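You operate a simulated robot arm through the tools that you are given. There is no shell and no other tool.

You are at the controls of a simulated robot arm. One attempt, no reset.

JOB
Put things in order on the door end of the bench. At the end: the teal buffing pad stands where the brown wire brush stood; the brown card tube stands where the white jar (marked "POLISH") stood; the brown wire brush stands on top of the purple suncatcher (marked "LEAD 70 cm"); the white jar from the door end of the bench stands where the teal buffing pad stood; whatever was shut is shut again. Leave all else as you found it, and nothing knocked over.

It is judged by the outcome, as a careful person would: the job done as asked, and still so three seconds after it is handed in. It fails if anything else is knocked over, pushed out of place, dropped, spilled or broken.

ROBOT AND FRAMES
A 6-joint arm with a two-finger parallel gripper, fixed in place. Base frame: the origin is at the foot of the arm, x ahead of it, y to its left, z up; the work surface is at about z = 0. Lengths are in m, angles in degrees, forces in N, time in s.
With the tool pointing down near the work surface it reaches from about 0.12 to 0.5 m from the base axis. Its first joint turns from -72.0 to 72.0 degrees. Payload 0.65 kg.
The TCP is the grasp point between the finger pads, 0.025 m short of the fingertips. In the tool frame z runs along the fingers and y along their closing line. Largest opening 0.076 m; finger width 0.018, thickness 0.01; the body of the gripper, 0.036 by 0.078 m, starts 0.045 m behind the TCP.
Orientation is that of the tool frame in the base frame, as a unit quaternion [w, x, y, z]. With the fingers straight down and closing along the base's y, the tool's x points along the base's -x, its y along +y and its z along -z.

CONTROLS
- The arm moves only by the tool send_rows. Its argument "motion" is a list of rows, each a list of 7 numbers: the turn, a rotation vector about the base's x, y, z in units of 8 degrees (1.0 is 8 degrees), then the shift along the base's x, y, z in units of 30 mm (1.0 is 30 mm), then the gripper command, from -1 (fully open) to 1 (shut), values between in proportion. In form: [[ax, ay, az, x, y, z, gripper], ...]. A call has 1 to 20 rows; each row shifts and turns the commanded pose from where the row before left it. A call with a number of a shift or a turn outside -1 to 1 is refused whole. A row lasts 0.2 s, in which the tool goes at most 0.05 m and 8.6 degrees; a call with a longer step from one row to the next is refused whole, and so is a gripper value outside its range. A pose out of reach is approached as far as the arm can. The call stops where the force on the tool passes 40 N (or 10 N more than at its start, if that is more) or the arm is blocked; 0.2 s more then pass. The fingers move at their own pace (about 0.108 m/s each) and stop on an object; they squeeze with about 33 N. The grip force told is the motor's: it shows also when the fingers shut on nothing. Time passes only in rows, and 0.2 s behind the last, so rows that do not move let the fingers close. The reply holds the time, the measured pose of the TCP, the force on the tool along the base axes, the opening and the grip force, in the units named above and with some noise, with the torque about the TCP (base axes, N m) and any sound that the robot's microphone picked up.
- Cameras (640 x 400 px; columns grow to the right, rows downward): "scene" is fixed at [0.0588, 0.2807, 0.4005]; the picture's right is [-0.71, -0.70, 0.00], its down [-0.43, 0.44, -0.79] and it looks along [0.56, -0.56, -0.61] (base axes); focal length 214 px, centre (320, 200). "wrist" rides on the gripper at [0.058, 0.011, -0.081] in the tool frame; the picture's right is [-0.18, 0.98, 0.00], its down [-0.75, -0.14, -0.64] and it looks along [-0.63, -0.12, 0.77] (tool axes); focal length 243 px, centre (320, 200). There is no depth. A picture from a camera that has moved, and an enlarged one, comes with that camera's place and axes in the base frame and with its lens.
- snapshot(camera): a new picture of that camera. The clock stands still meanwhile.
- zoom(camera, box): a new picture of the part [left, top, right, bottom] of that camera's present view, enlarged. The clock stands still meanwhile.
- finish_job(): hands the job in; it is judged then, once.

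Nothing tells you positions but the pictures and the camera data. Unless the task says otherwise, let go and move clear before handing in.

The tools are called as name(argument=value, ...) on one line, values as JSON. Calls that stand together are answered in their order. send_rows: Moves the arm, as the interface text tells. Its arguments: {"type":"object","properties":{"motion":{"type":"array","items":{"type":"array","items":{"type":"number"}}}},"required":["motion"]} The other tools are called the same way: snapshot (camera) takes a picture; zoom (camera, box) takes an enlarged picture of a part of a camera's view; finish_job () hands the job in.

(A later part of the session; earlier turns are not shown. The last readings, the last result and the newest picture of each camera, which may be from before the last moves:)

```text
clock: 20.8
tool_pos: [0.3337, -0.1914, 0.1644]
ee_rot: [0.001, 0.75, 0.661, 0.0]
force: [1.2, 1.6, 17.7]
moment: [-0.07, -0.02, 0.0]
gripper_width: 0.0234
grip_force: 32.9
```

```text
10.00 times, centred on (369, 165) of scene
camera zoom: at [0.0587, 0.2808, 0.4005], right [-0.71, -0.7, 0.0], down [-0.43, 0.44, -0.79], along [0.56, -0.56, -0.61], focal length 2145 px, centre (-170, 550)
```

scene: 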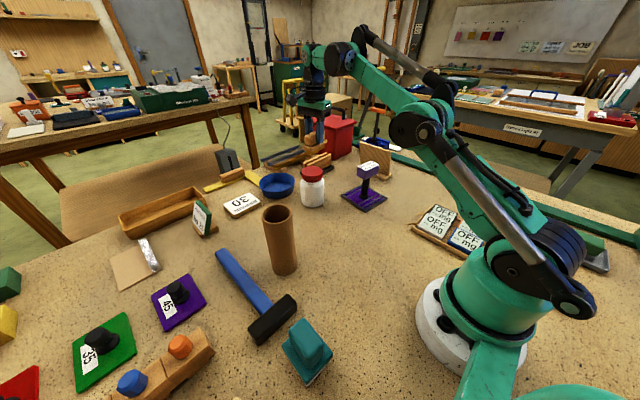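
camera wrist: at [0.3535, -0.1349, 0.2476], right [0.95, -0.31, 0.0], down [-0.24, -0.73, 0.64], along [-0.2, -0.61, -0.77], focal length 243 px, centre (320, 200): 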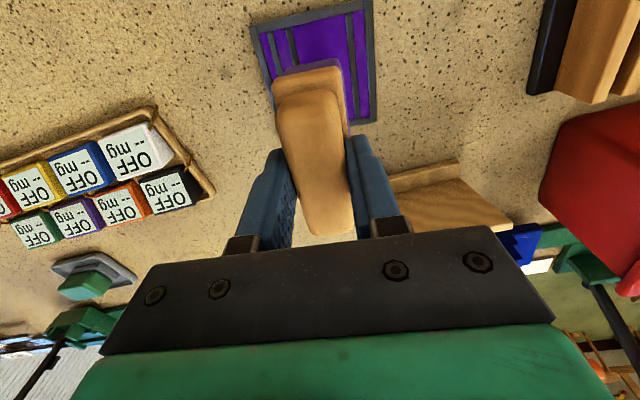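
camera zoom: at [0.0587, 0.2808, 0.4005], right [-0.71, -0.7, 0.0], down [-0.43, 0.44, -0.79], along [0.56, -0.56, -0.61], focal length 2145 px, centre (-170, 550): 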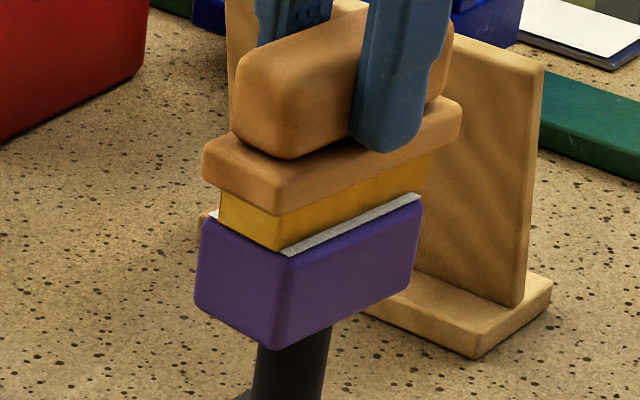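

The brush rests on the head (contact force felt). I'll ease off the pressure, then open the fingers and retreat upward.

send_rows(motion=[[0, 0, 0, 0, 0, 0.05, 1], [0, 0, 0, 0, 0, 0, 1]])

send_rows(motion=[[0, 0, 0, 0, 0, 0, 0.2], [0, 0, 0, 0, 0, 0, -0.2], [0, 0, 0, 0, 0, 0, -0.5], [0, 0, 0, 0, 0, 0, -0.5]])

zoom(camera="scene", box=[340, 130, 400, 190])

snapshot(camera="wrist")

```text
clock: 21.4
tool_pos: [0.3351, -0.1898, 0.1653]
ee_rot: [0.0, 0.751, 0.66, 0.0]
force: [-0.4, -0.3, -0.3]
moment: [-0.02, 0.0, 0.02]
gripper_width: 0.0235
grip_force: 33.1
```

```text
clock: 22.4
tool_pos: [0.3332, -0.191, 0.1635]
ee_rot: [0.0, 0.751, 0.661, 0.0]
force: [0.1, 0.3, -0.6]
moment: [0.02, 0.0, -0.01]
gripper_width: 0.057
grip_force: 0.1
```

```text
6.67 times, centred on (370, 160) of scene
camera zoom: at [0.0588, 0.2807, 0.4005], right [-0.71, -0.7, 0.0], down [-0.43, 0.44, -0.79], along [0.56, -0.56, -0.61], focal length 1430 px, centre (-13, 467)
```

zoom: 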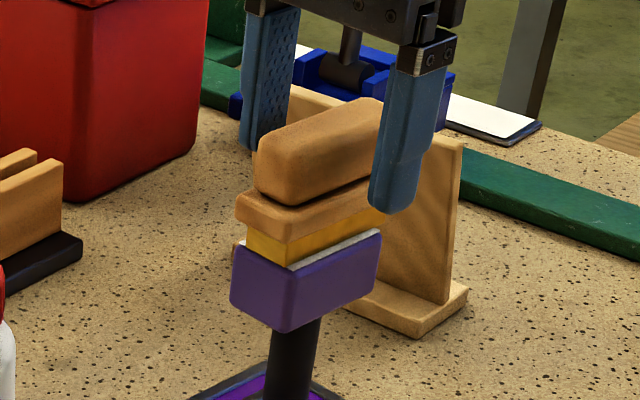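

```text
taken
camera wrist: at [0.3534, -0.135, 0.245], right [0.95, -0.31, 0.0], down [-0.24, -0.73, 0.64], along [-0.2, -0.61, -0.77], focal length 243 px, centre (320, 200)
```

wrist: 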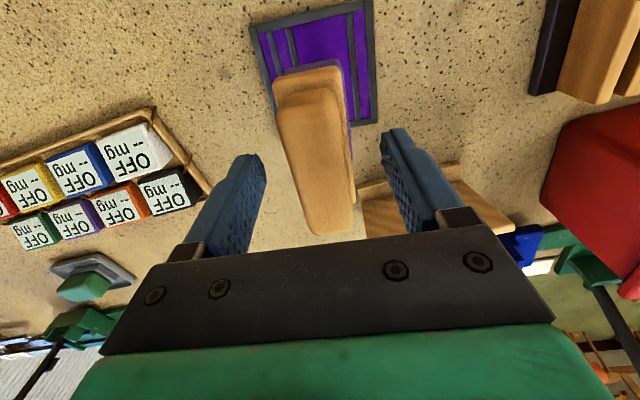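

The brush stands steadily on the purple head. I'll rise clear and then swing over toward the teal pad, turning the tool as I go.

send_rows(motion=[[0, 0, 0, 0, 0, 0.4, -0.5], [0, 0, 0, 0, 0, 0.8, -0.5], [0, 0, 0, 0, 0, 1, -0.5], [0, 0, 0, 0, 0, 1, -1], [0, 0, 0, 0, 0, 0.4, -1], [0, 0, 0, 0, 0, 0, -1]])

zoom(camera="scene", box=[320, 120, 420, 220])

snapshot(camera="wrist")

```text
clock: 23.8
tool_pos: [0.3342, -0.1921, 0.2728]
ee_rot: [0.001, 0.752, 0.66, 0.001]
force: [0.1, -1.1, 0.3]
moment: [0.02, -0.02, -0.01]
gripper_width: 0.0762
grip_force: 0.0
```

```text
4.00 times, centred on (370, 170) of scene
camera zoom: at [0.0588, 0.2807, 0.4005], right [-0.71, -0.7, 0.0], down [-0.43, 0.44, -0.79], along [0.56, -0.56, -0.61], focal length 858 px, centre (120, 320)
```

zoom: 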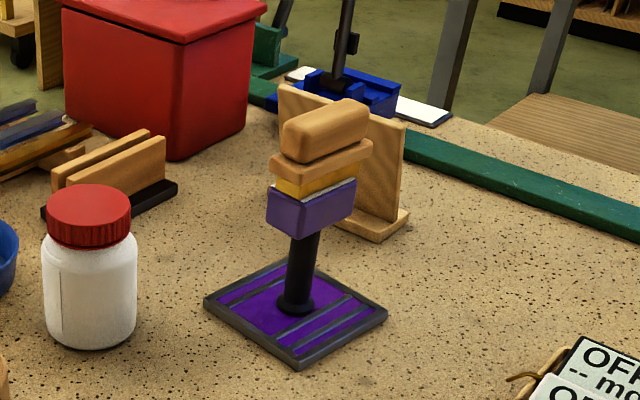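

```text
taken
camera wrist: at [0.3533, -0.1352, 0.3536], right [0.95, -0.31, 0.0], down [-0.24, -0.73, 0.64], along [-0.2, -0.61, -0.77], focal length 243 px, centre (320, 200)
```

wrist: 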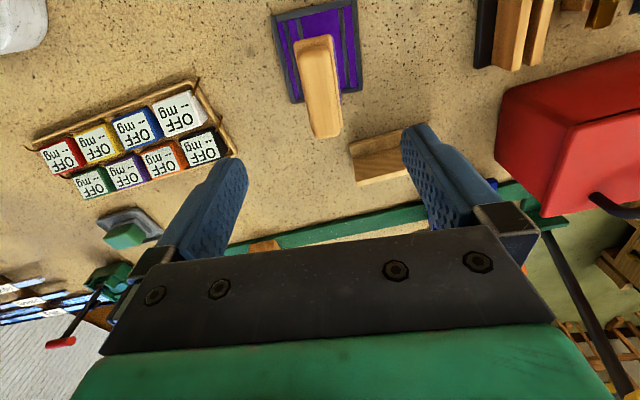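

The brush is stable. Now swinging the open gripper toward the teal pad at z 0.27.

send_rows(motion=[[0, 0, 1, -0.328, 0.725, 0, -1], [0, 0, 1, -0.328, 0.725, 0, -1], [0, 0, 1, -0.328, 0.725, 0, -1], [0, 0, 1, -0.328, 0.725, 0, -1], [0, 0, 1, -0.328, 0.725, 0, -1], [0, 0, 1, -0.328, 0.725, 0, -1], [0, 0, 1, -0.328, 0.725, 0, -1], [0, 0, 1, -0.328, 0.725, 0, -1], [0, 0, 1, -0.328, 0.725, 0, -1], [0, 0, 1, -0.328, 0.725, 0, -1], [0, 0, 1, -0.328, 0.725, 0, -1], [0, 0, 1, -0.328, 0.725, 0, -1], [0, 0, 1, -0.328, 0.725, 0, -1], [0, 0, 1, -0.328, 0.725, 0, -1], [0, 0, 1, -0.328, 0.725, 0, -1], [0, 0, 1, -0.328, 0.725, 0, -1], [0, 0, 1, -0.328, 0.725, 0, -1], [0, 0, 1, -0.328, 0.725, 0, -1], [0, 0, 1, -0.328, 0.725, 0, -1], [0, 0, 0, 0, 0, 0, -1]])

snapshot(camera="wrist")

snapshot(camera="scene")

```text
clock: 28.0
tool_pos: [0.1489, 0.2232, 0.2731]
ee_rot: [0.0, -0.461, 0.888, -0.001]
force: [-0.2, 0.6, -0.6]
moment: [0.02, 0.0, 0.01]
gripper_width: 0.076
grip_force: 0.1
```

```text
taken
camera wrist: at [0.1064, 0.1814, 0.3534], right [-0.7, 0.72, 0.0], down [0.55, 0.53, 0.64], along [0.46, 0.45, -0.77], focal length 243 px, centre (320, 200)
```

wrist: 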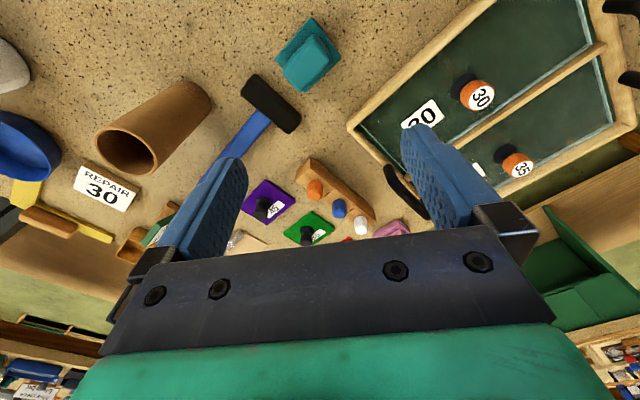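

```text
taken
```

scene: 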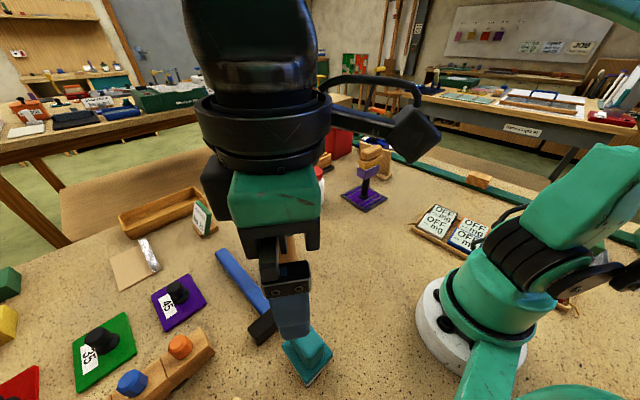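

The pad is visible near the top of the wrist view. I'll zoom in on it to fix its position and orientation.

zoom(camera="wrist", box=[250, 0, 370, 100])

zoom(camera="wrist", box=[60, 50, 240, 200])

```text
4.00 times, centred on (310, 50) of wrist
camera zoom: at [0.1064, 0.1814, 0.3534], right [-0.7, 0.72, 0.0], down [0.55, 0.53, 0.64], along [0.46, 0.45, -0.77], focal length 970 px, centre (360, 800)
```

zoom: 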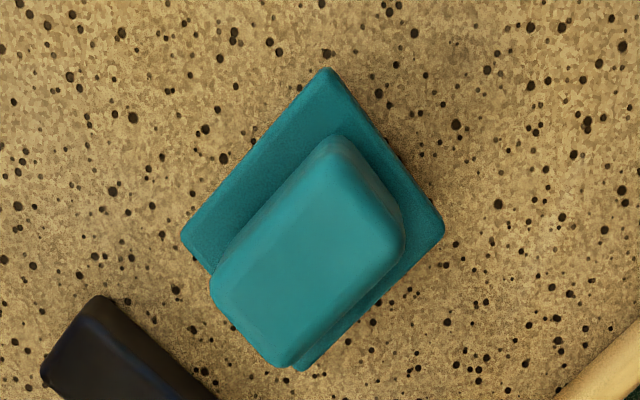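

```text
2.67 times, centred on (150, 125) of wrist
camera zoom: at [0.1064, 0.1814, 0.3534], right [-0.7, 0.72, 0.0], down [0.55, 0.53, 0.64], along [0.46, 0.45, -0.77], focal length 647 px, centre (773, 400)
```

zoom: 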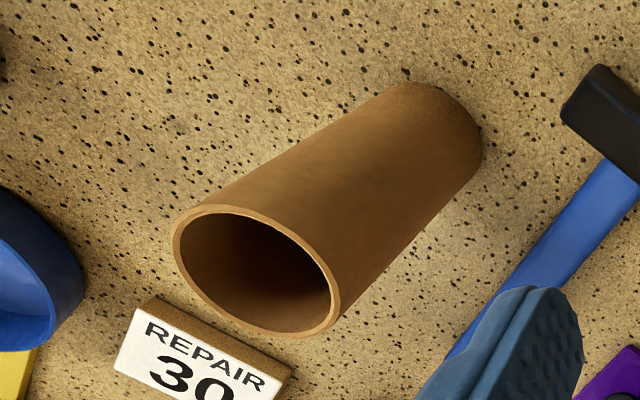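

The pad's handle is at about (0.155, 0.210), top z about 0.067, long axis nearly along x (about -4°); the base plate is about 60 × 53 mm. I'll turn the tool to -4° and descend to z 0.13 to check.

send_rows(motion=[[0, 0, -0.92, 0.028, -0.05, -0.593, -1], [0, 0, -0.92, 0.028, -0.05, -0.593, -1], [0, 0, -0.92, 0.028, -0.05, -0.593, -1], [0, 0, -0.92, 0.028, -0.05, -0.593, -1], [0, 0, -0.92, 0.028, -0.05, -0.593, -1], [0, 0, -0.92, 0.028, -0.05, -0.593, -1], [0, 0, -0.92, 0.028, -0.05, -0.593, -1], [0, 0, -0.92, 0.028, -0.05, -0.593, -1], [0, 0, 0, 0, 0, 0, -1]])

snapshot(camera="wrist")

zoom(camera="wrist", box=[240, 60, 400, 180])

snapshot(camera="scene")

```text
clock: 30.0
tool_pos: [0.1557, 0.211, 0.1309]
ee_rot: [0.0, 0.038, 0.999, 0.001]
force: [-0.1, -0.7, -0.7]
moment: [-0.03, -0.02, -0.01]
gripper_width: 0.0761
grip_force: 0.0
```

```text
taken
camera wrist: at [0.0982, 0.2264, 0.2105], right [0.26, 0.97, 0.0], down [0.74, -0.2, 0.64], along [0.62, -0.17, -0.77], focal length 243 px, centre (320, 200)
```

wrist: 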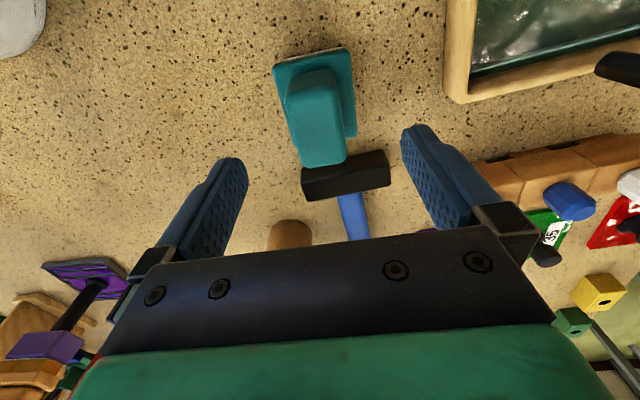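

```text
3.33 times, centred on (320, 120) of wrist
camera zoom: at [0.0982, 0.2264, 0.2105], right [0.26, 0.97, 0.0], down [0.74, -0.2, 0.64], along [0.62, -0.17, -0.77], focal length 809 px, centre (320, 467)
```

zoom: 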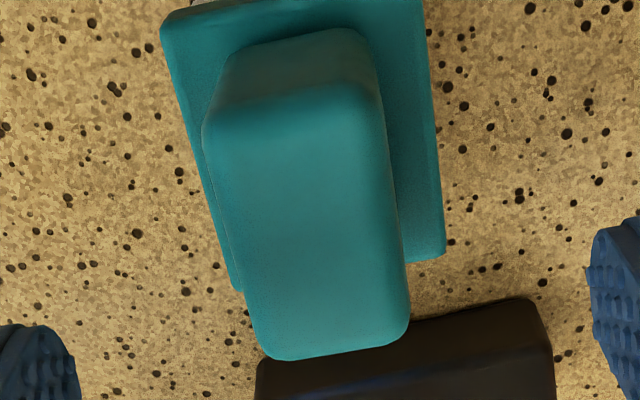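

```text
taken
```

scene: 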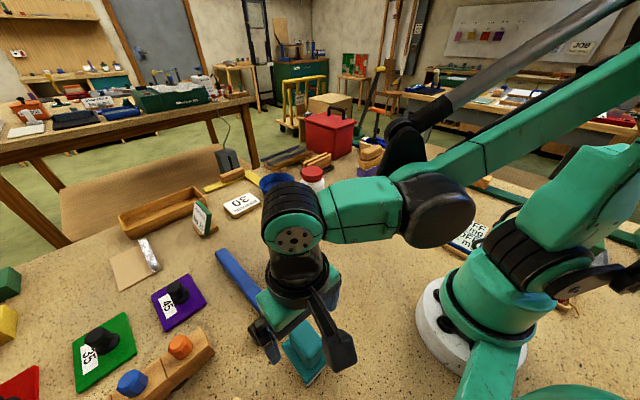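

The pad's handle is centred within about 2–3 mm of the gripper. I'll apply that small correction, descend to z 0.052 and look before closing.

send_rows(motion=[[0, 0, 0, 0.1, -0.06, -0.8, -1], [0, 0, 0, 0, 0, -0.9, -1], [0, 0, 0, 0, 0, -0.6, -1], [0, 0, 0, 0, 0, -0.28, -1], [0, 0, 0, 0, 0, 0, -1]])

snapshot(camera="wrist")

zoom(camera="scene", box=[220, 280, 370, 400])

```text
clock: 31.2
tool_pos: [0.1578, 0.2096, 0.0527]
ee_rot: [-0.001, 0.037, 0.999, 0.0]
force: [0.1, 0.7, 0.0]
moment: [0.0, -0.01, -0.01]
gripper_width: 0.0762
grip_force: 0.0
```

```text
taken
camera wrist: at [0.1012, 0.2242, 0.1333], right [0.26, 0.97, 0.0], down [0.74, -0.2, 0.64], along [0.62, -0.17, -0.77], focal length 243 px, centre (320, 200)
```

wrist: 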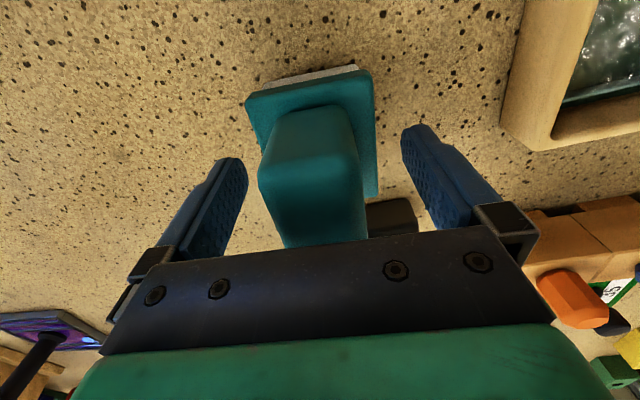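

```text
3.33 times, centred on (295, 340) of scene
camera zoom: at [0.0588, 0.2807, 0.4005], right [-0.71, -0.7, 0.0], down [-0.43, 0.44, -0.79], along [0.56, -0.56, -0.61], focal length 715 px, centre (403, -267)
```

zoom: 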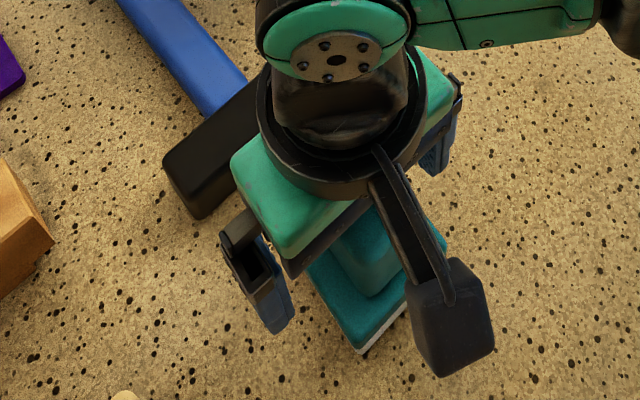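

The fingers straddle the pad handle. Closing, then a small test lift.

send_rows(motion=[[0, 0, 0, 0, 0, 0, 1], [0, 0, 0, 0, 0, 0, 1], [0, 0, 0, 0, 0, 0, 1], [0, 0, 0, 0, 0, 0, 1]])

send_rows(motion=[[0, 0, 0, 0, 0, 0.15, 1], [0, 0, 0, 0, 0, 0.3, 1], [0, 0, 0, 0, 0, 0.5, 1], [0, 0, 0, 0, 0, 0.2, 1], [0, 0, 0, 0, 0, 0, 1]])

snapshot(camera="wrist")

zoom(camera="scene", box=[220, 280, 370, 400])

```text
clock: 32.2
tool_pos: [0.1578, 0.2095, 0.0528]
ee_rot: [0.0, 0.037, 0.999, 0.0]
force: [-0.3, 0.4, 0.5]
moment: [0.01, 0.01, 0.01]
gripper_width: 0.0511
grip_force: 32.9
```

```text
clock: 33.4
tool_pos: [0.1573, 0.2093, 0.0861]
ee_rot: [0.0, 0.037, 0.999, 0.0]
force: [-0.3, 0.0, -1.7]
moment: [0.0, 0.0, 0.02]
gripper_width: 0.0513
grip_force: 33.2
```

```text
taken
camera wrist: at [0.101, 0.2241, 0.1678], right [0.26, 0.97, 0.0], down [0.74, -0.2, 0.64], along [0.62, -0.17, -0.77], focal length 243 px, centre (320, 200)
```

wrist: 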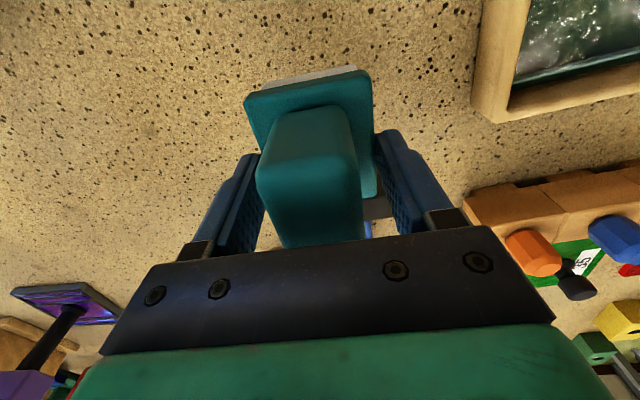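

```text
3.33 times, centred on (295, 340) of scene
camera zoom: at [0.0588, 0.2807, 0.4005], right [-0.71, -0.7, 0.0], down [-0.43, 0.44, -0.79], along [0.56, -0.56, -0.61], focal length 715 px, centre (403, -267)
```

zoom: 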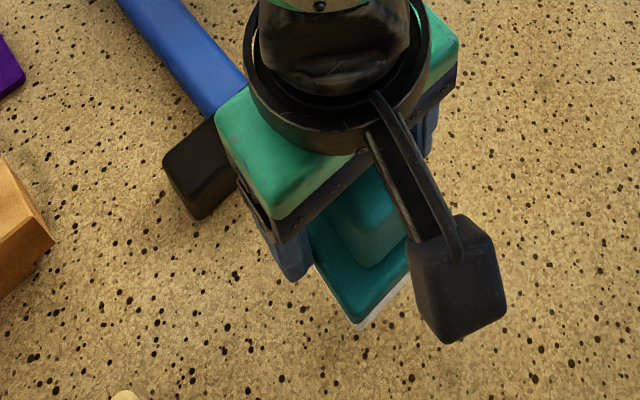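

The fingers have caught the base plate's edges rather than the handle, a thin grip. I'll set the pad back down where it was and regrip higher on the handle.

send_rows(motion=[[0, 0, 0, 0, 0, -0.3, 1], [0, 0, 0, 0, 0, -0.5, 1], [0, 0, 0, 0, 0, -0.25, 1], [0, 0, 0, 0, 0, -0.08, 1], [0, 0, 0, 0, 0, 0, 1]])

snapshot(camera="wrist")

```text
clock: 34.6
tool_pos: [0.158, 0.2112, 0.0544]
ee_rot: [-0.001, 0.037, 0.999, 0.0]
force: [0.4, 0.2, -1.0]
moment: [0.02, 0.04, 0.02]
gripper_width: 0.0512
grip_force: 32.7
```

```text
taken
camera wrist: at [0.1013, 0.2244, 0.1338], right [0.26, 0.97, 0.0], down [0.74, -0.2, 0.64], along [0.62, -0.17, -0.77], focal length 243 px, centre (320, 200)
```

wrist: 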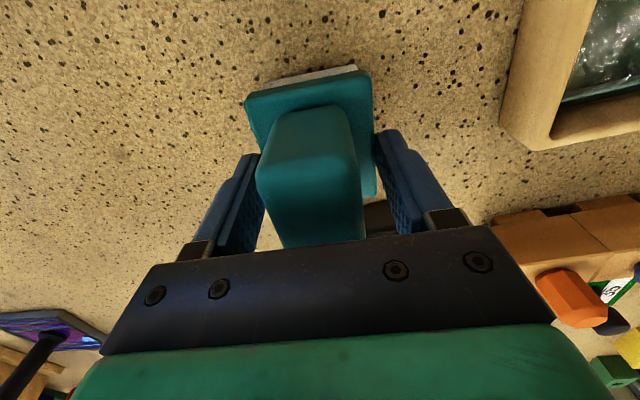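

The pad is back down at its spot. Releasing, raising the fingers 11 mm, and closing on the handle.

send_rows(motion=[[0, 0, 0, 0, 0, -0.02, 1], [0, 0, 0, 0, 0, 0, -0.5], [0, 0, 0, 0, 0, 0, -1], [0, 0, 0, 0, 0, 0.2, -1], [0, 0, 0, 0, 0, 0.18, -1], [0, 0, 0, 0, 0, 0, -1]])

snapshot(camera="wrist")

send_rows(motion=[[0, 0, 0, 0, 0, 0, 1], [0, 0, 0, 0, 0, 0, 1], [0, 0, 0, 0, 0, 0, 1], [0, 0, 0, 0, 0, 0, 1]])

snapshot(camera="wrist")

```text
clock: 36.0
tool_pos: [0.1583, 0.2092, 0.0645]
ee_rot: [0.001, 0.036, 0.999, 0.0]
force: [-0.9, -0.2, -1.0]
moment: [-0.01, -0.03, 0.0]
gripper_width: 0.0763
grip_force: 0.0
```

```text
taken
camera wrist: at [0.1009, 0.2242, 0.1446], right [0.26, 0.97, 0.0], down [0.74, -0.2, 0.64], along [0.62, -0.17, -0.77], focal length 243 px, centre (320, 200)
```

wrist: 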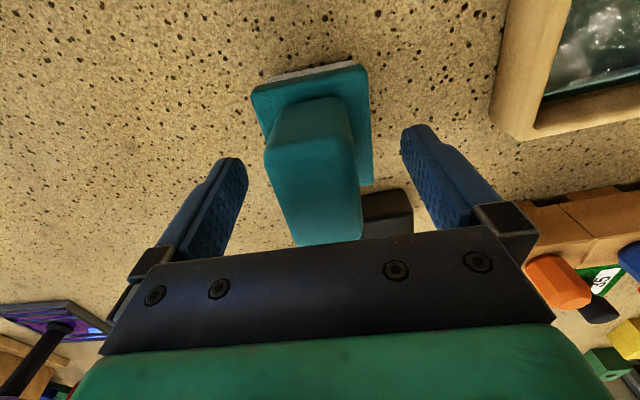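

```text
clock: 37.0
tool_pos: [0.1583, 0.2083, 0.0634]
ee_rot: [0.0, 0.037, 0.999, -0.001]
force: [-1.6, 0.3, -0.6]
moment: [0.03, 0.0, -0.02]
gripper_width: 0.0297
grip_force: 32.7
```

```text
taken
camera wrist: at [0.1009, 0.2242, 0.1445], right [0.26, 0.97, 0.0], down [0.74, -0.2, 0.64], along [0.62, -0.17, -0.77], focal length 243 px, centre (320, 200)
```

wrist: 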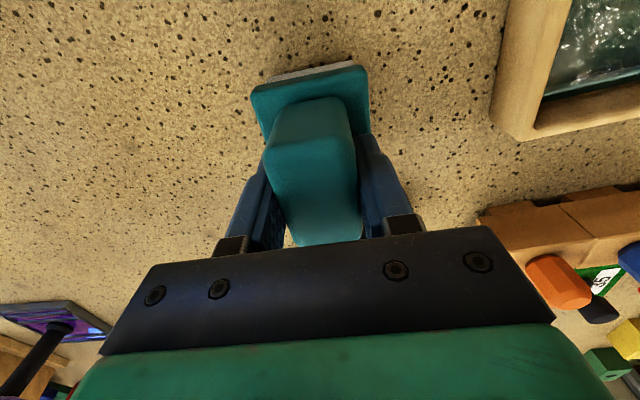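

Now the fingers hold the handle itself (opening 0.030). Lifting gently to z 0.25 and checking.

send_rows(motion=[[0, 0, 0, 0, 0, 0.15, 1], [0, 0, 0, 0, 0, 0.35, 1], [0, 0, 0, 0, 0, 0.6, 1], [0, 0, 0, 0, 0, 0.8, 1], [0, 0, 0, 0, 0, 0.8, 1], [0, 0, 0, 0, 0, 0.8, 1], [0, 0, 0, 0, 0, 0.8, 1], [0, 0, 0, 0, 0, 0.8, 1], [0, 0, 0, 0, 0, 0.7, 1], [0, 0, 0, 0, 0, 0.4, 1], [0, 0, 0, 0, 0, 0, 1]])

snapshot(camera="wrist")

snapshot(camera="scene")

```text
clock: 39.4
tool_pos: [0.1578, 0.2096, 0.2507]
ee_rot: [-0.001, 0.037, 0.999, 0.0]
force: [0.0, -0.3, -1.0]
moment: [-0.01, 0.03, 0.02]
gripper_width: 0.0295
grip_force: 33.0
```

```text
taken
camera wrist: at [0.1014, 0.2242, 0.3311], right [0.26, 0.97, 0.0], down [0.74, -0.2, 0.64], along [0.62, -0.17, -0.77], focal length 243 px, centre (320, 200)
```

wrist: 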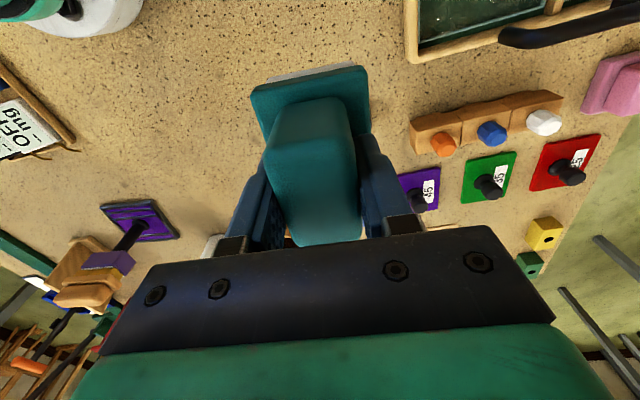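

```text
taken
```

scene: 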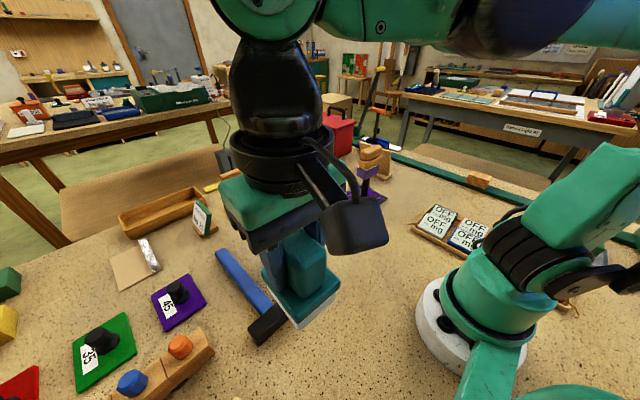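

The pad is held well. I'll carry it around the inner side of the tube to the brush's old spot.

send_rows(motion=[[0, 0, 0, 0.3, -0.4, 0, 1], [0, 0, 0, 0.63, -0.805, 0, 1], [0, 0, 0, 0.63, -0.805, 0, 1], [0, 0, 0, 0.63, -0.805, 0, 1], [0, 0, 0, 0.63, -0.805, 0, 1], [0, 0, 0, 0.63, -0.805, 0, 1], [0, 0, 0, 0.63, -0.805, 0, 1], [0, 0, 0, 0.6, -0.4, 0, 1], [0, 0, 0, 0.9, 0.15, -0.25, 1], [0, 0, 0, 0.9, 0.15, -0.25, 1], [0, 0, 0, 0.9, 0.15, -0.25, 1], [0, 0, 0, 0.9, 0.15, -0.25, 1], [0, 0, 0, 0.9, 0.15, -0.25, 1], [0, 0, 0, 0.5, 0.1, -0.2, 1], [0, 0, 0, 0, 0, 0, 1]])

snapshot(camera="wrist")

snapshot(camera="scene")

```text
clock: 42.6
tool_pos: [0.4492, 0.0666, 0.2069]
ee_rot: [0.0, 0.036, 0.999, 0.0]
force: [-1.3, 0.3, -1.1]
moment: [0.01, -0.01, 0.01]
gripper_width: 0.0296
grip_force: 32.4
```

```text
taken
camera wrist: at [0.3917, 0.081, 0.2868], right [0.26, 0.97, 0.0], down [0.74, -0.2, 0.64], along [0.62, -0.17, -0.77], focal length 243 px, centre (320, 200)
```

wrist: 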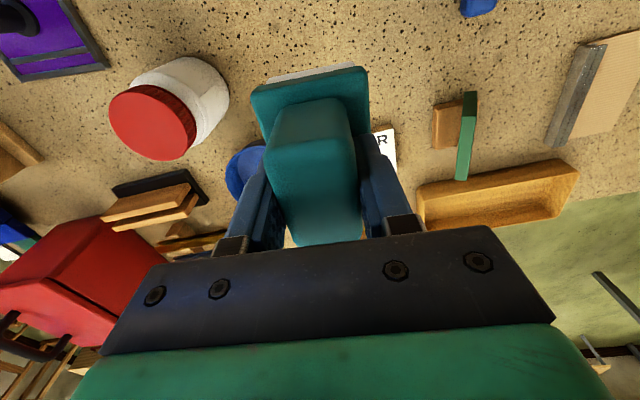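

```text
taken
```

scene: 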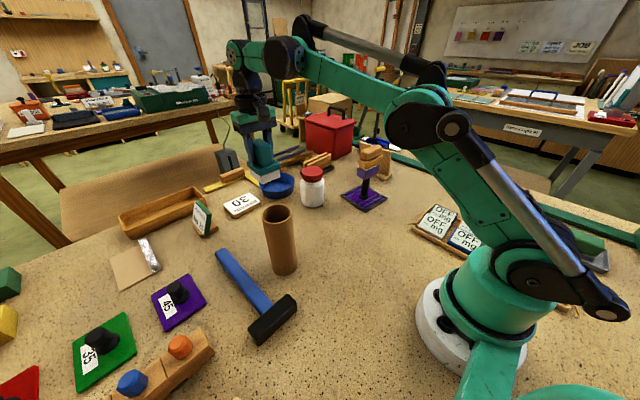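

The pad is over the brush's old spot. I'll correct by 5 mm and lower it to just above the bench.

send_rows(motion=[[0, 0, 0, 0.09, 0.08, -0.5, 1], [0, 0, 0, 0.09, 0.083, -0.9, 1], [0, 0, 0, 0, 0, -0.9, 1], [0, 0, 0, 0, 0, -0.9, 1], [0, 0, 0, 0, 0, -0.8, 1], [0, 0, 0, 0, 0, -0.5, 1], [0, 0, 0, 0, 0, 0, 1]])

snapshot(camera="wrist")

zoom(camera="scene", box=[220, 150, 320, 230])

```text
clock: 44.2
tool_pos: [0.4534, 0.0702, 0.0715]
ee_rot: [0.0, 0.037, 0.999, 0.0]
force: [0.8, 0.1, -0.2]
moment: [-0.01, -0.03, 0.03]
gripper_width: 0.0298
grip_force: 32.7
```

```text
taken
camera wrist: at [0.3969, 0.0847, 0.1518], right [0.26, 0.97, 0.0], down [0.74, -0.2, 0.64], along [0.62, -0.17, -0.77], focal length 243 px, centre (320, 200)
```

wrist: 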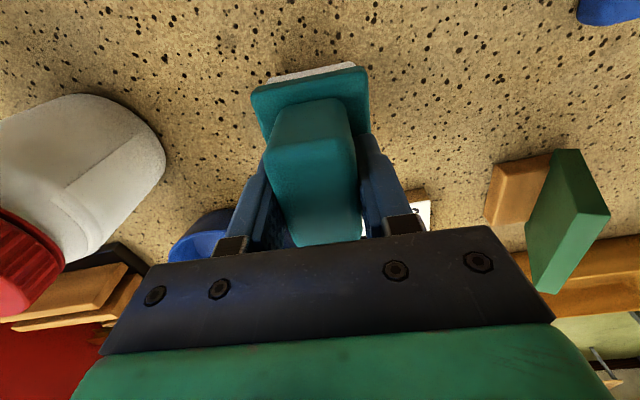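

```text
5.00 times, centred on (270, 190) of scene
camera zoom: at [0.0588, 0.2807, 0.4005], right [-0.71, -0.7, 0.0], down [-0.43, 0.44, -0.79], along [0.56, -0.56, -0.61], focal length 1072 px, centre (570, 250)
```

zoom: 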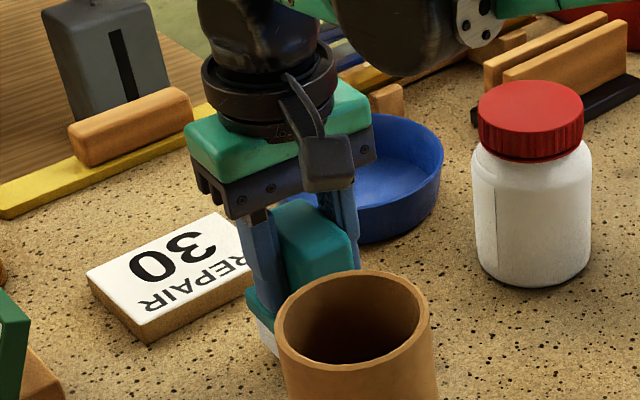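

The pad clears the card, basin and tube. Lowering the last 7 mm in small steps.

send_rows(motion=[[0, 0, 0, 0, 0, -0.1, 1], [0, 0, 0, 0, 0, -0.08, 1], [0, 0, 0, 0, 0, -0.05, 1], [0, 0, 0, 0, 0, -0.03, 1], [0, 0, 0, 0, 0, 0, 1]])

```text
clock: 45.4
tool_pos: [0.4532, 0.071, 0.0647]
ee_rot: [0.0, 0.036, 0.999, 0.0]
force: [0.2, -0.9, 1.4]
moment: [0.0, -0.06, -0.02]
gripper_width: 0.0298
grip_force: 33.1
```

send_rows(motion=[[0, 0, 0, 0, 0, -0.025, 1], [0, 0, 0, 0, 0, 0, 1]])

send_rows(motion=[[0, 0, 0, 0, 0, 0, 0.2], [0, 0, 0, 0, 0, 0, -0.1], [0, 0, 0, 0, 0, 0, -0.4], [0, 0, 0, 0, 0, 0, -0.4], [0, 0, 0, 0, 0, 0, -0.4]])

snapshot(camera="wrist")

```text
clock: 46.0
tool_pos: [0.4539, 0.0707, 0.064]
ee_rot: [0.0, 0.037, 0.999, 0.0]
force: [-0.2, -0.8, 28.5]
moment: [0.04, -0.02, 0.01]
gripper_width: 0.0296
grip_force: 32.7
```

```text
clock: 47.2
tool_pos: [0.4534, 0.0705, 0.0631]
ee_rot: [0.0, 0.035, 0.999, 0.0]
force: [0.7, -0.5, -0.1]
moment: [0.04, 0.0, -0.03]
gripper_width: 0.0533
grip_force: 0.1
```

```text
taken
camera wrist: at [0.3969, 0.0854, 0.1436], right [0.26, 0.97, 0.0], down [0.74, -0.2, 0.64], along [0.62, -0.17, -0.77], focal length 243 px, centre (320, 200)
```

wrist: 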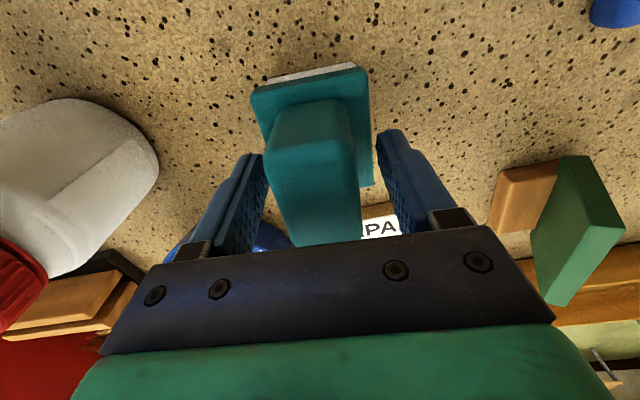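

The pad stands at the brush's old spot and the fingers are free. I'll rise and move to view the jar.

send_rows(motion=[[0, 0, 0, 0, 0, 0.4, -0.4], [0, 0, 0, 0, 0, 0.9, -0.4], [0, 0, 0, 0, 0, 1, -0.4], [0, 0, 0, 0, 0, 1, -1], [0, 0, 0, -0.3, -0.5, 0.9, -1], [0, 0, 0, -0.3, -0.9, 0.2, -1], [0, 0, 0, -0.3, -0.9, 0, -1], [0, 0, 0, -0.3, -0.9, 0, -1], [0, 0, 0, 0, -0.8, 0, -1], [0, 0, 0, 0, 0, 0, -1]])

snapshot(camera="wrist")

zoom(camera="scene", box=[220, 150, 340, 230])

```text
clock: 49.4
tool_pos: [0.4166, -0.051, 0.1954]
ee_rot: [-0.001, 0.036, 0.999, 0.0]
force: [-0.7, -0.7, 0.1]
moment: [0.01, -0.01, 0.02]
gripper_width: 0.0761
grip_force: 0.0
```

```text
taken
camera wrist: at [0.3602, -0.0355, 0.2762], right [0.26, 0.97, 0.0], down [0.74, -0.2, 0.64], along [0.62, -0.16, -0.77], focal length 243 px, centre (320, 200)
```

wrist: 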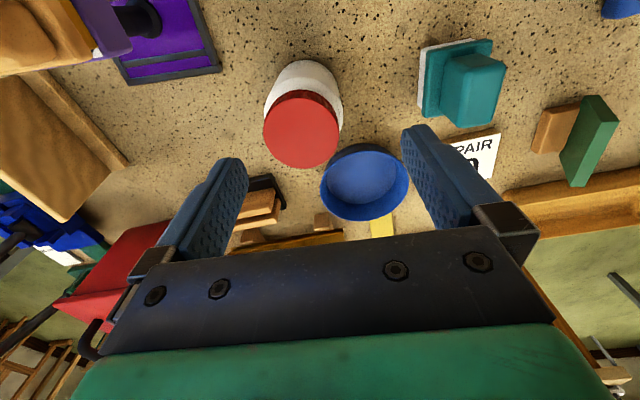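

```text
5.00 times, centred on (280, 190) of scene
camera zoom: at [0.0588, 0.2807, 0.4005], right [-0.71, -0.7, 0.0], down [-0.43, 0.44, -0.79], along [0.56, -0.56, -0.61], focal length 1072 px, centre (520, 250)
```

zoom: 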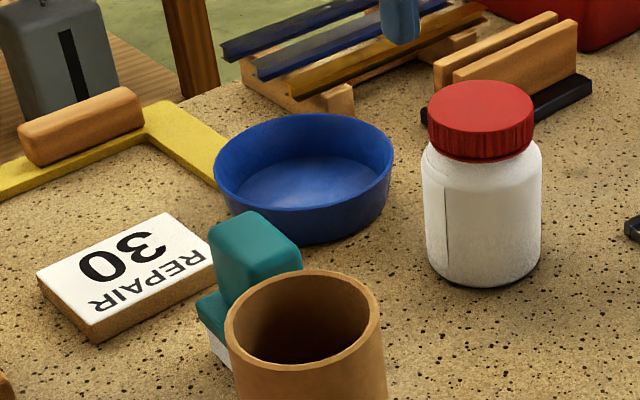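

The pad stands well. Now measuring the jar in the wrist view.

zoom(camera="wrist", box=[240, 40, 370, 180])

zoom(camera="scene", box=[285, 155, 345, 215])

```text
2.86 times, centred on (305, 110) of wrist
camera zoom: at [0.3602, -0.0355, 0.2762], right [0.26, 0.97, 0.0], down [0.74, -0.2, 0.64], along [0.62, -0.16, -0.77], focal length 693 px, centre (363, 457)
```

zoom: 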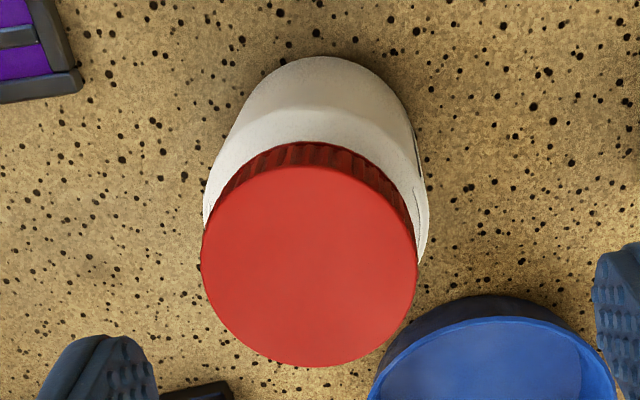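

```text
6.67 times, centred on (315, 185) of scene
camera zoom: at [0.0588, 0.2807, 0.4005], right [-0.71, -0.7, 0.0], down [-0.43, 0.44, -0.79], along [0.56, -0.56, -0.61], focal length 1430 px, centre (353, 300)
```

zoom: 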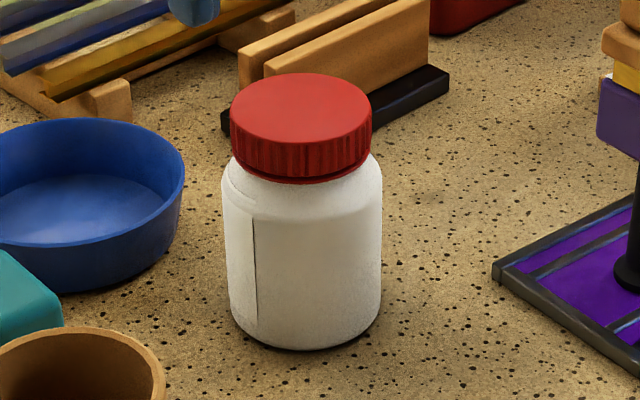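

The jar is about 0.103 tall, centred near (0.434, -0.0695), body about 0.069 wide, lid 0.058 wide. I'll centre the gripper over it at z 0.155 and verify centring, since body clearance is only about 3 mm a side.

send_rows(motion=[[0, 0, 0, 0.28, -0.312, -0.6, -1], [0, 0, 0, 0.28, -0.312, -0.7, -1], [0, 0, 0, 0, 0, 0, -1]])

snapshot(camera="wrist")

zoom(camera="wrist", box=[240, 60, 400, 220])

zoom(camera="scene", box=[270, 120, 360, 220])

```text
clock: 50.2
tool_pos: [0.434, -0.0692, 0.1553]
ee_rot: [0.0, 0.037, 0.999, 0.0]
force: [0.1, -0.3, 0.3]
moment: [-0.01, -0.02, 0.01]
gripper_width: 0.0757
grip_force: 0.1
```

```text
taken
camera wrist: at [0.3775, -0.0542, 0.2362], right [0.26, 0.97, 0.0], down [0.74, -0.2, 0.64], along [0.62, -0.17, -0.77], focal length 243 px, centre (320, 200)
```

wrist: 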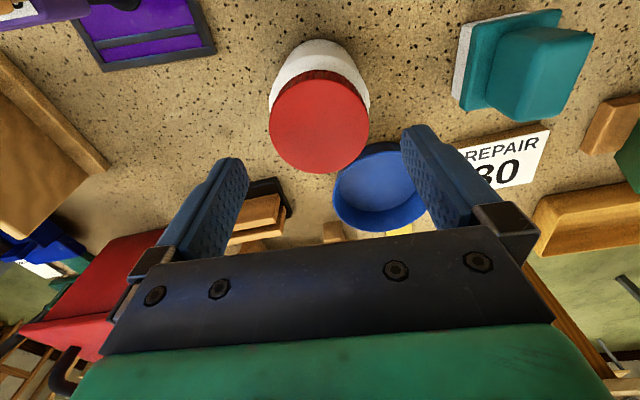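

```text
2.50 times, centred on (320, 140) of wrist
camera zoom: at [0.3775, -0.0542, 0.2362], right [0.26, 0.97, 0.0], down [0.74, -0.2, 0.64], along [0.62, -0.17, -0.77], focal length 606 px, centre (320, 350)
```

zoom: 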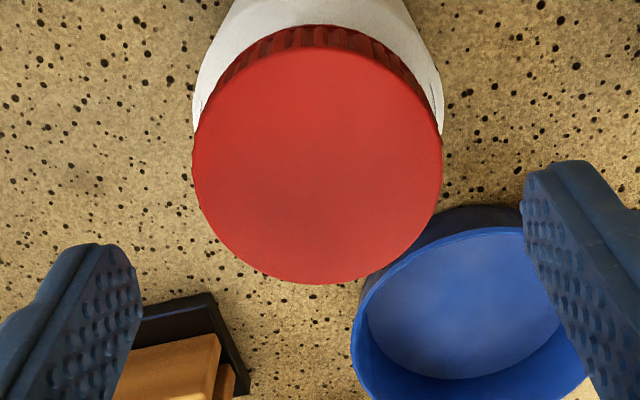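

```text
4.00 times, centred on (315, 170) of scene
camera zoom: at [0.0588, 0.2807, 0.4005], right [-0.71, -0.7, 0.0], down [-0.43, 0.44, -0.79], along [0.56, -0.56, -0.61], focal length 858 px, centre (340, 320)
```

zoom: 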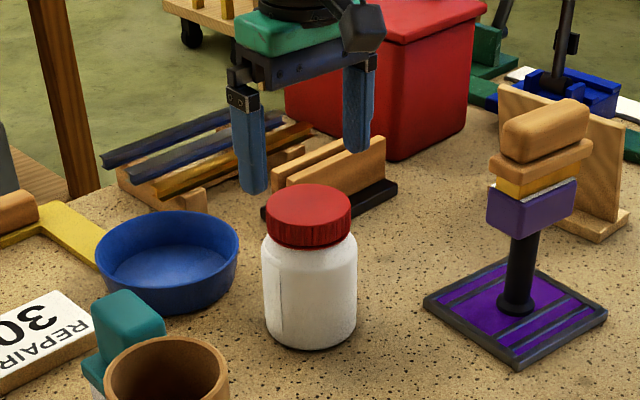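

The gripper is centred on the jar within about 1 mm. Descending slowly around the body, watching for any contact.

send_rows(motion=[[0, 0, 0, -0.03, 0, -0.5, -1], [0, 0, 0, 0, 0, -0.6, -1], [0, 0, 0, 0, 0, -0.4, -1], [0, 0, 0, 0, 0, -0.3, -1], [0, 0, 0, 0, 0, -0.3, -1], [0, 0, 0, 0, 0, 0, -1]])

snapshot(camera="wrist")

zoom(camera="scene", box=[270, 140, 360, 220])

```text
clock: 51.6
tool_pos: [0.4341, -0.0689, 0.0923]
ee_rot: [0.0, 0.037, 0.999, 0.001]
force: [-0.2, 0.5, -0.3]
moment: [-0.02, 0.0, -0.02]
gripper_width: 0.076
grip_force: 0.1
```

```text
taken
camera wrist: at [0.3766, -0.0533, 0.1727], right [0.26, 0.97, 0.0], down [0.74, -0.2, 0.64], along [0.62, -0.17, -0.77], focal length 243 px, centre (320, 200)
```

wrist: 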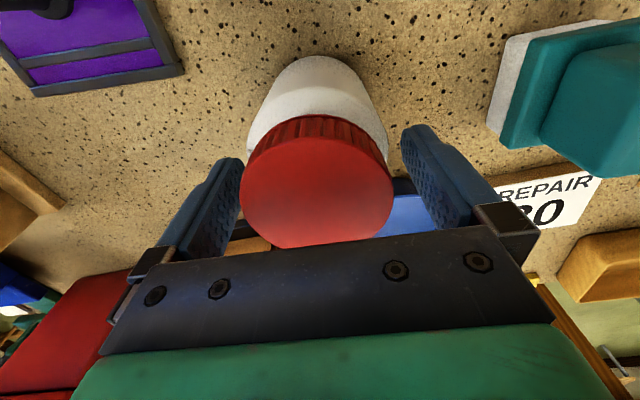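

```text
5.00 times, centred on (315, 180) of scene
camera zoom: at [0.0588, 0.2807, 0.4005], right [-0.71, -0.7, 0.0], down [-0.43, 0.44, -0.79], along [0.56, -0.56, -0.61], focal length 1072 px, centre (345, 300)
```

zoom: 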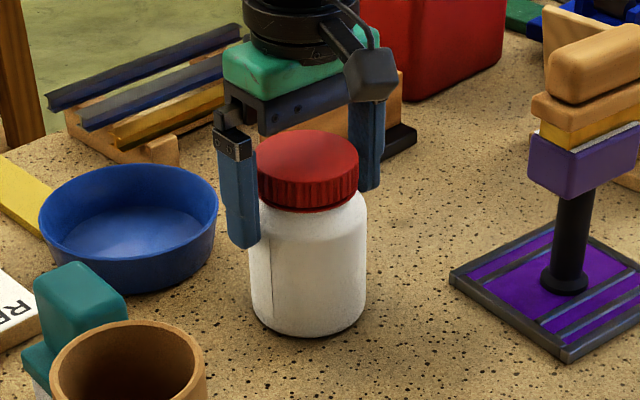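

The fingers are passing the shoulder without contact; the jar is about 1 mm to -y. I'll correct and go down to z 0.068.

send_rows(motion=[[0, 0, 0, 0, -0.03, -0.15, -1], [0, 0, 0, 0, 0, -0.2, -1], [0, 0, 0, 0, 0, -0.2, -1], [0, 0, 0, 0, 0, -0.2, -1], [0, 0, 0, 0, 0, 0, -1]])

snapshot(camera="wrist")

zoom(camera="scene", box=[270, 140, 360, 220])

```text
clock: 52.8
tool_pos: [0.434, -0.0701, 0.0701]
ee_rot: [0.0, 0.037, 0.999, 0.0]
force: [-0.2, -0.2, -0.4]
moment: [0.0, -0.02, -0.03]
gripper_width: 0.0759
grip_force: 0.1
```

```text
taken
camera wrist: at [0.3769, -0.0542, 0.1509], right [0.26, 0.97, 0.0], down [0.74, -0.2, 0.64], along [0.62, -0.17, -0.77], focal length 243 px, centre (320, 200)
```

wrist: 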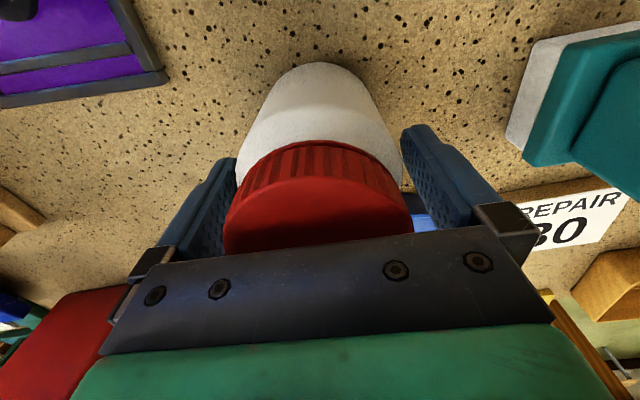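

```text
5.00 times, centred on (315, 180) of scene
camera zoom: at [0.0588, 0.2807, 0.4005], right [-0.71, -0.7, 0.0], down [-0.43, 0.44, -0.79], along [0.56, -0.56, -0.61], focal length 1072 px, centre (345, 300)
```

zoom: 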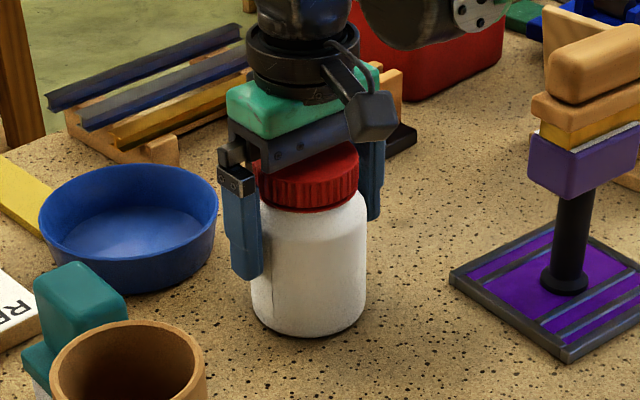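

The fingers straddle the jar's body with the palm clear of the lid. Closing and test-lifting.

send_rows(motion=[[0, 0, 0, 0, 0, 0, 1], [0, 0, 0, 0, 0, 0, 1], [0, 0, 0, 0, 0, 0, 1], [0, 0, 0, 0, 0, 0, 1]])

send_rows(motion=[[0, 0, 0, 0, 0, 0.12, 1], [0, 0, 0, 0, 0, 0.2, 1], [0, 0, 0, 0, 0, 0.2, 1], [0, 0, 0, 0, 0, 0, 1]])

snapshot(camera="wrist")

zoom(camera="scene", box=[270, 140, 360, 220])

```text
clock: 53.8
tool_pos: [0.4336, -0.0702, 0.0702]
ee_rot: [0.0, 0.038, 0.999, 0.001]
force: [0.8, 0.0, -0.2]
moment: [0.02, 0.01, -0.01]
gripper_width: 0.067
grip_force: 33.0
```

```text
clock: 54.8
tool_pos: [0.433, -0.0698, 0.0866]
ee_rot: [0.0, 0.037, 0.999, 0.0]
force: [0.9, -0.2, -3.5]
moment: [0.01, -0.04, 0.01]
gripper_width: 0.0671
grip_force: 33.5
```

```text
taken
camera wrist: at [0.3768, -0.0541, 0.1666], right [0.26, 0.97, 0.0], down [0.74, -0.2, 0.64], along [0.62, -0.17, -0.77], focal length 243 px, centre (320, 200)
```

wrist: 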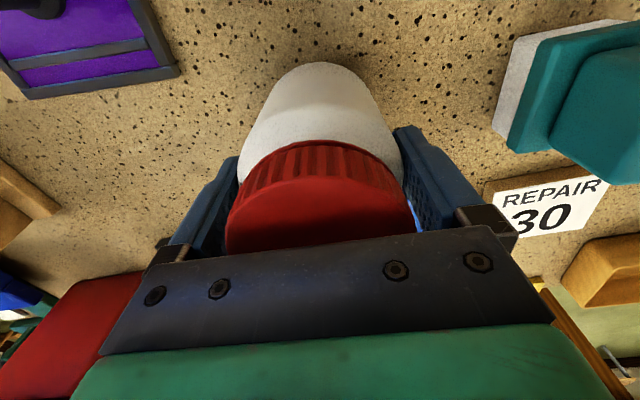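

```text
5.00 times, centred on (315, 180) of scene
camera zoom: at [0.0588, 0.2807, 0.4005], right [-0.71, -0.7, 0.0], down [-0.43, 0.44, -0.79], along [0.56, -0.56, -0.61], focal length 1072 px, centre (345, 300)
```

zoom: 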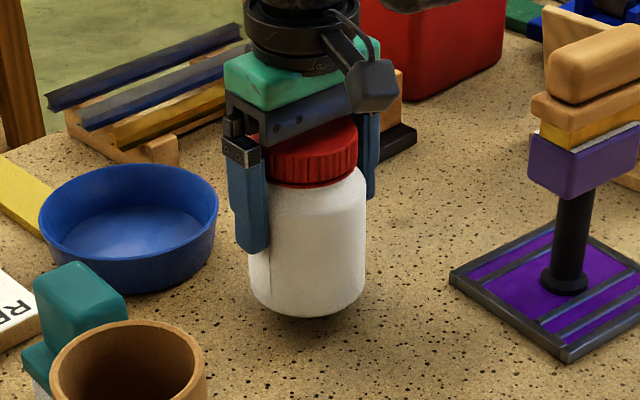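

The jar is lifted (about 0.35 kg) and level. I'll raise it and carry it around the tube to the pad's old spot.

send_rows(motion=[[0, 0, 0, 0, 0, 0.3, 1], [0, 0, 0, 0, 0, 0.6, 1], [0, 0, 0, 0, 0, 0.8, 1], [0, 0, 0, 0, 0, 0.8, 1], [0, 0, 0, 0, 0, 0.7, 1], [0, 0, 0, -0.3, 0.1, 0.6, 1], [0, 0, 0, -0.7, 0.35, 0.4, 1], [0, 0, 0, -0.8, 0.4, 0.3, 1], [0, 0, 0, -0.8, 0.4, 0.3, 1], [0, 0, 0, -0.8, 0.4, 0.3, 1], [0, 0, 0, -0.8, 0.4, 0.2, 1], [0, 0, 0, -0.7, 0.4, 0.2, 1], [0, 0, 0, -0.3, 0.2, 0, 1], [0, 0, 0, 0, 0, 0, 1]])

snapshot(camera="scene")

snapshot(camera="wrist")

```text
clock: 57.8
tool_pos: [0.2767, 0.0101, 0.2497]
ee_rot: [0.0, 0.037, 0.999, 0.0]
force: [0.5, -0.4, -2.6]
moment: [-0.01, 0.01, 0.01]
gripper_width: 0.0673
grip_force: 32.7
```

```text
taken
```

scene: 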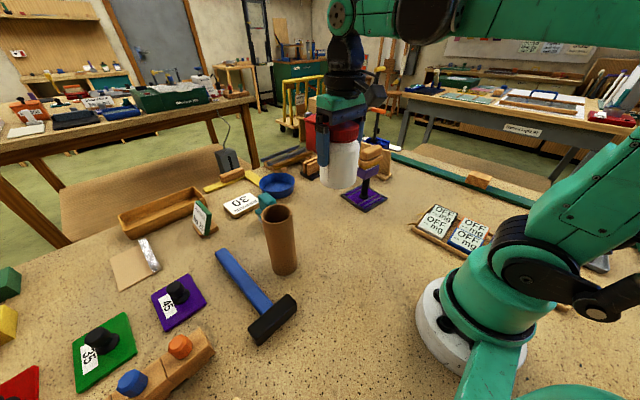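

```text
taken
camera wrist: at [0.2208, 0.0248, 0.3313], right [0.26, 0.97, 0.0], down [0.74, -0.2, 0.64], along [0.62, -0.17, -0.77], focal length 243 px, centre (320, 200)
```

wrist: 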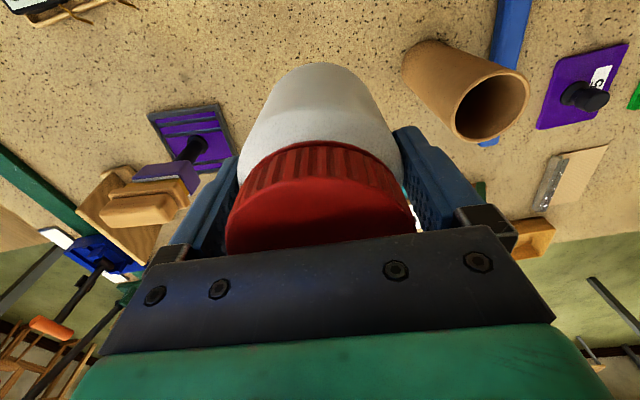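

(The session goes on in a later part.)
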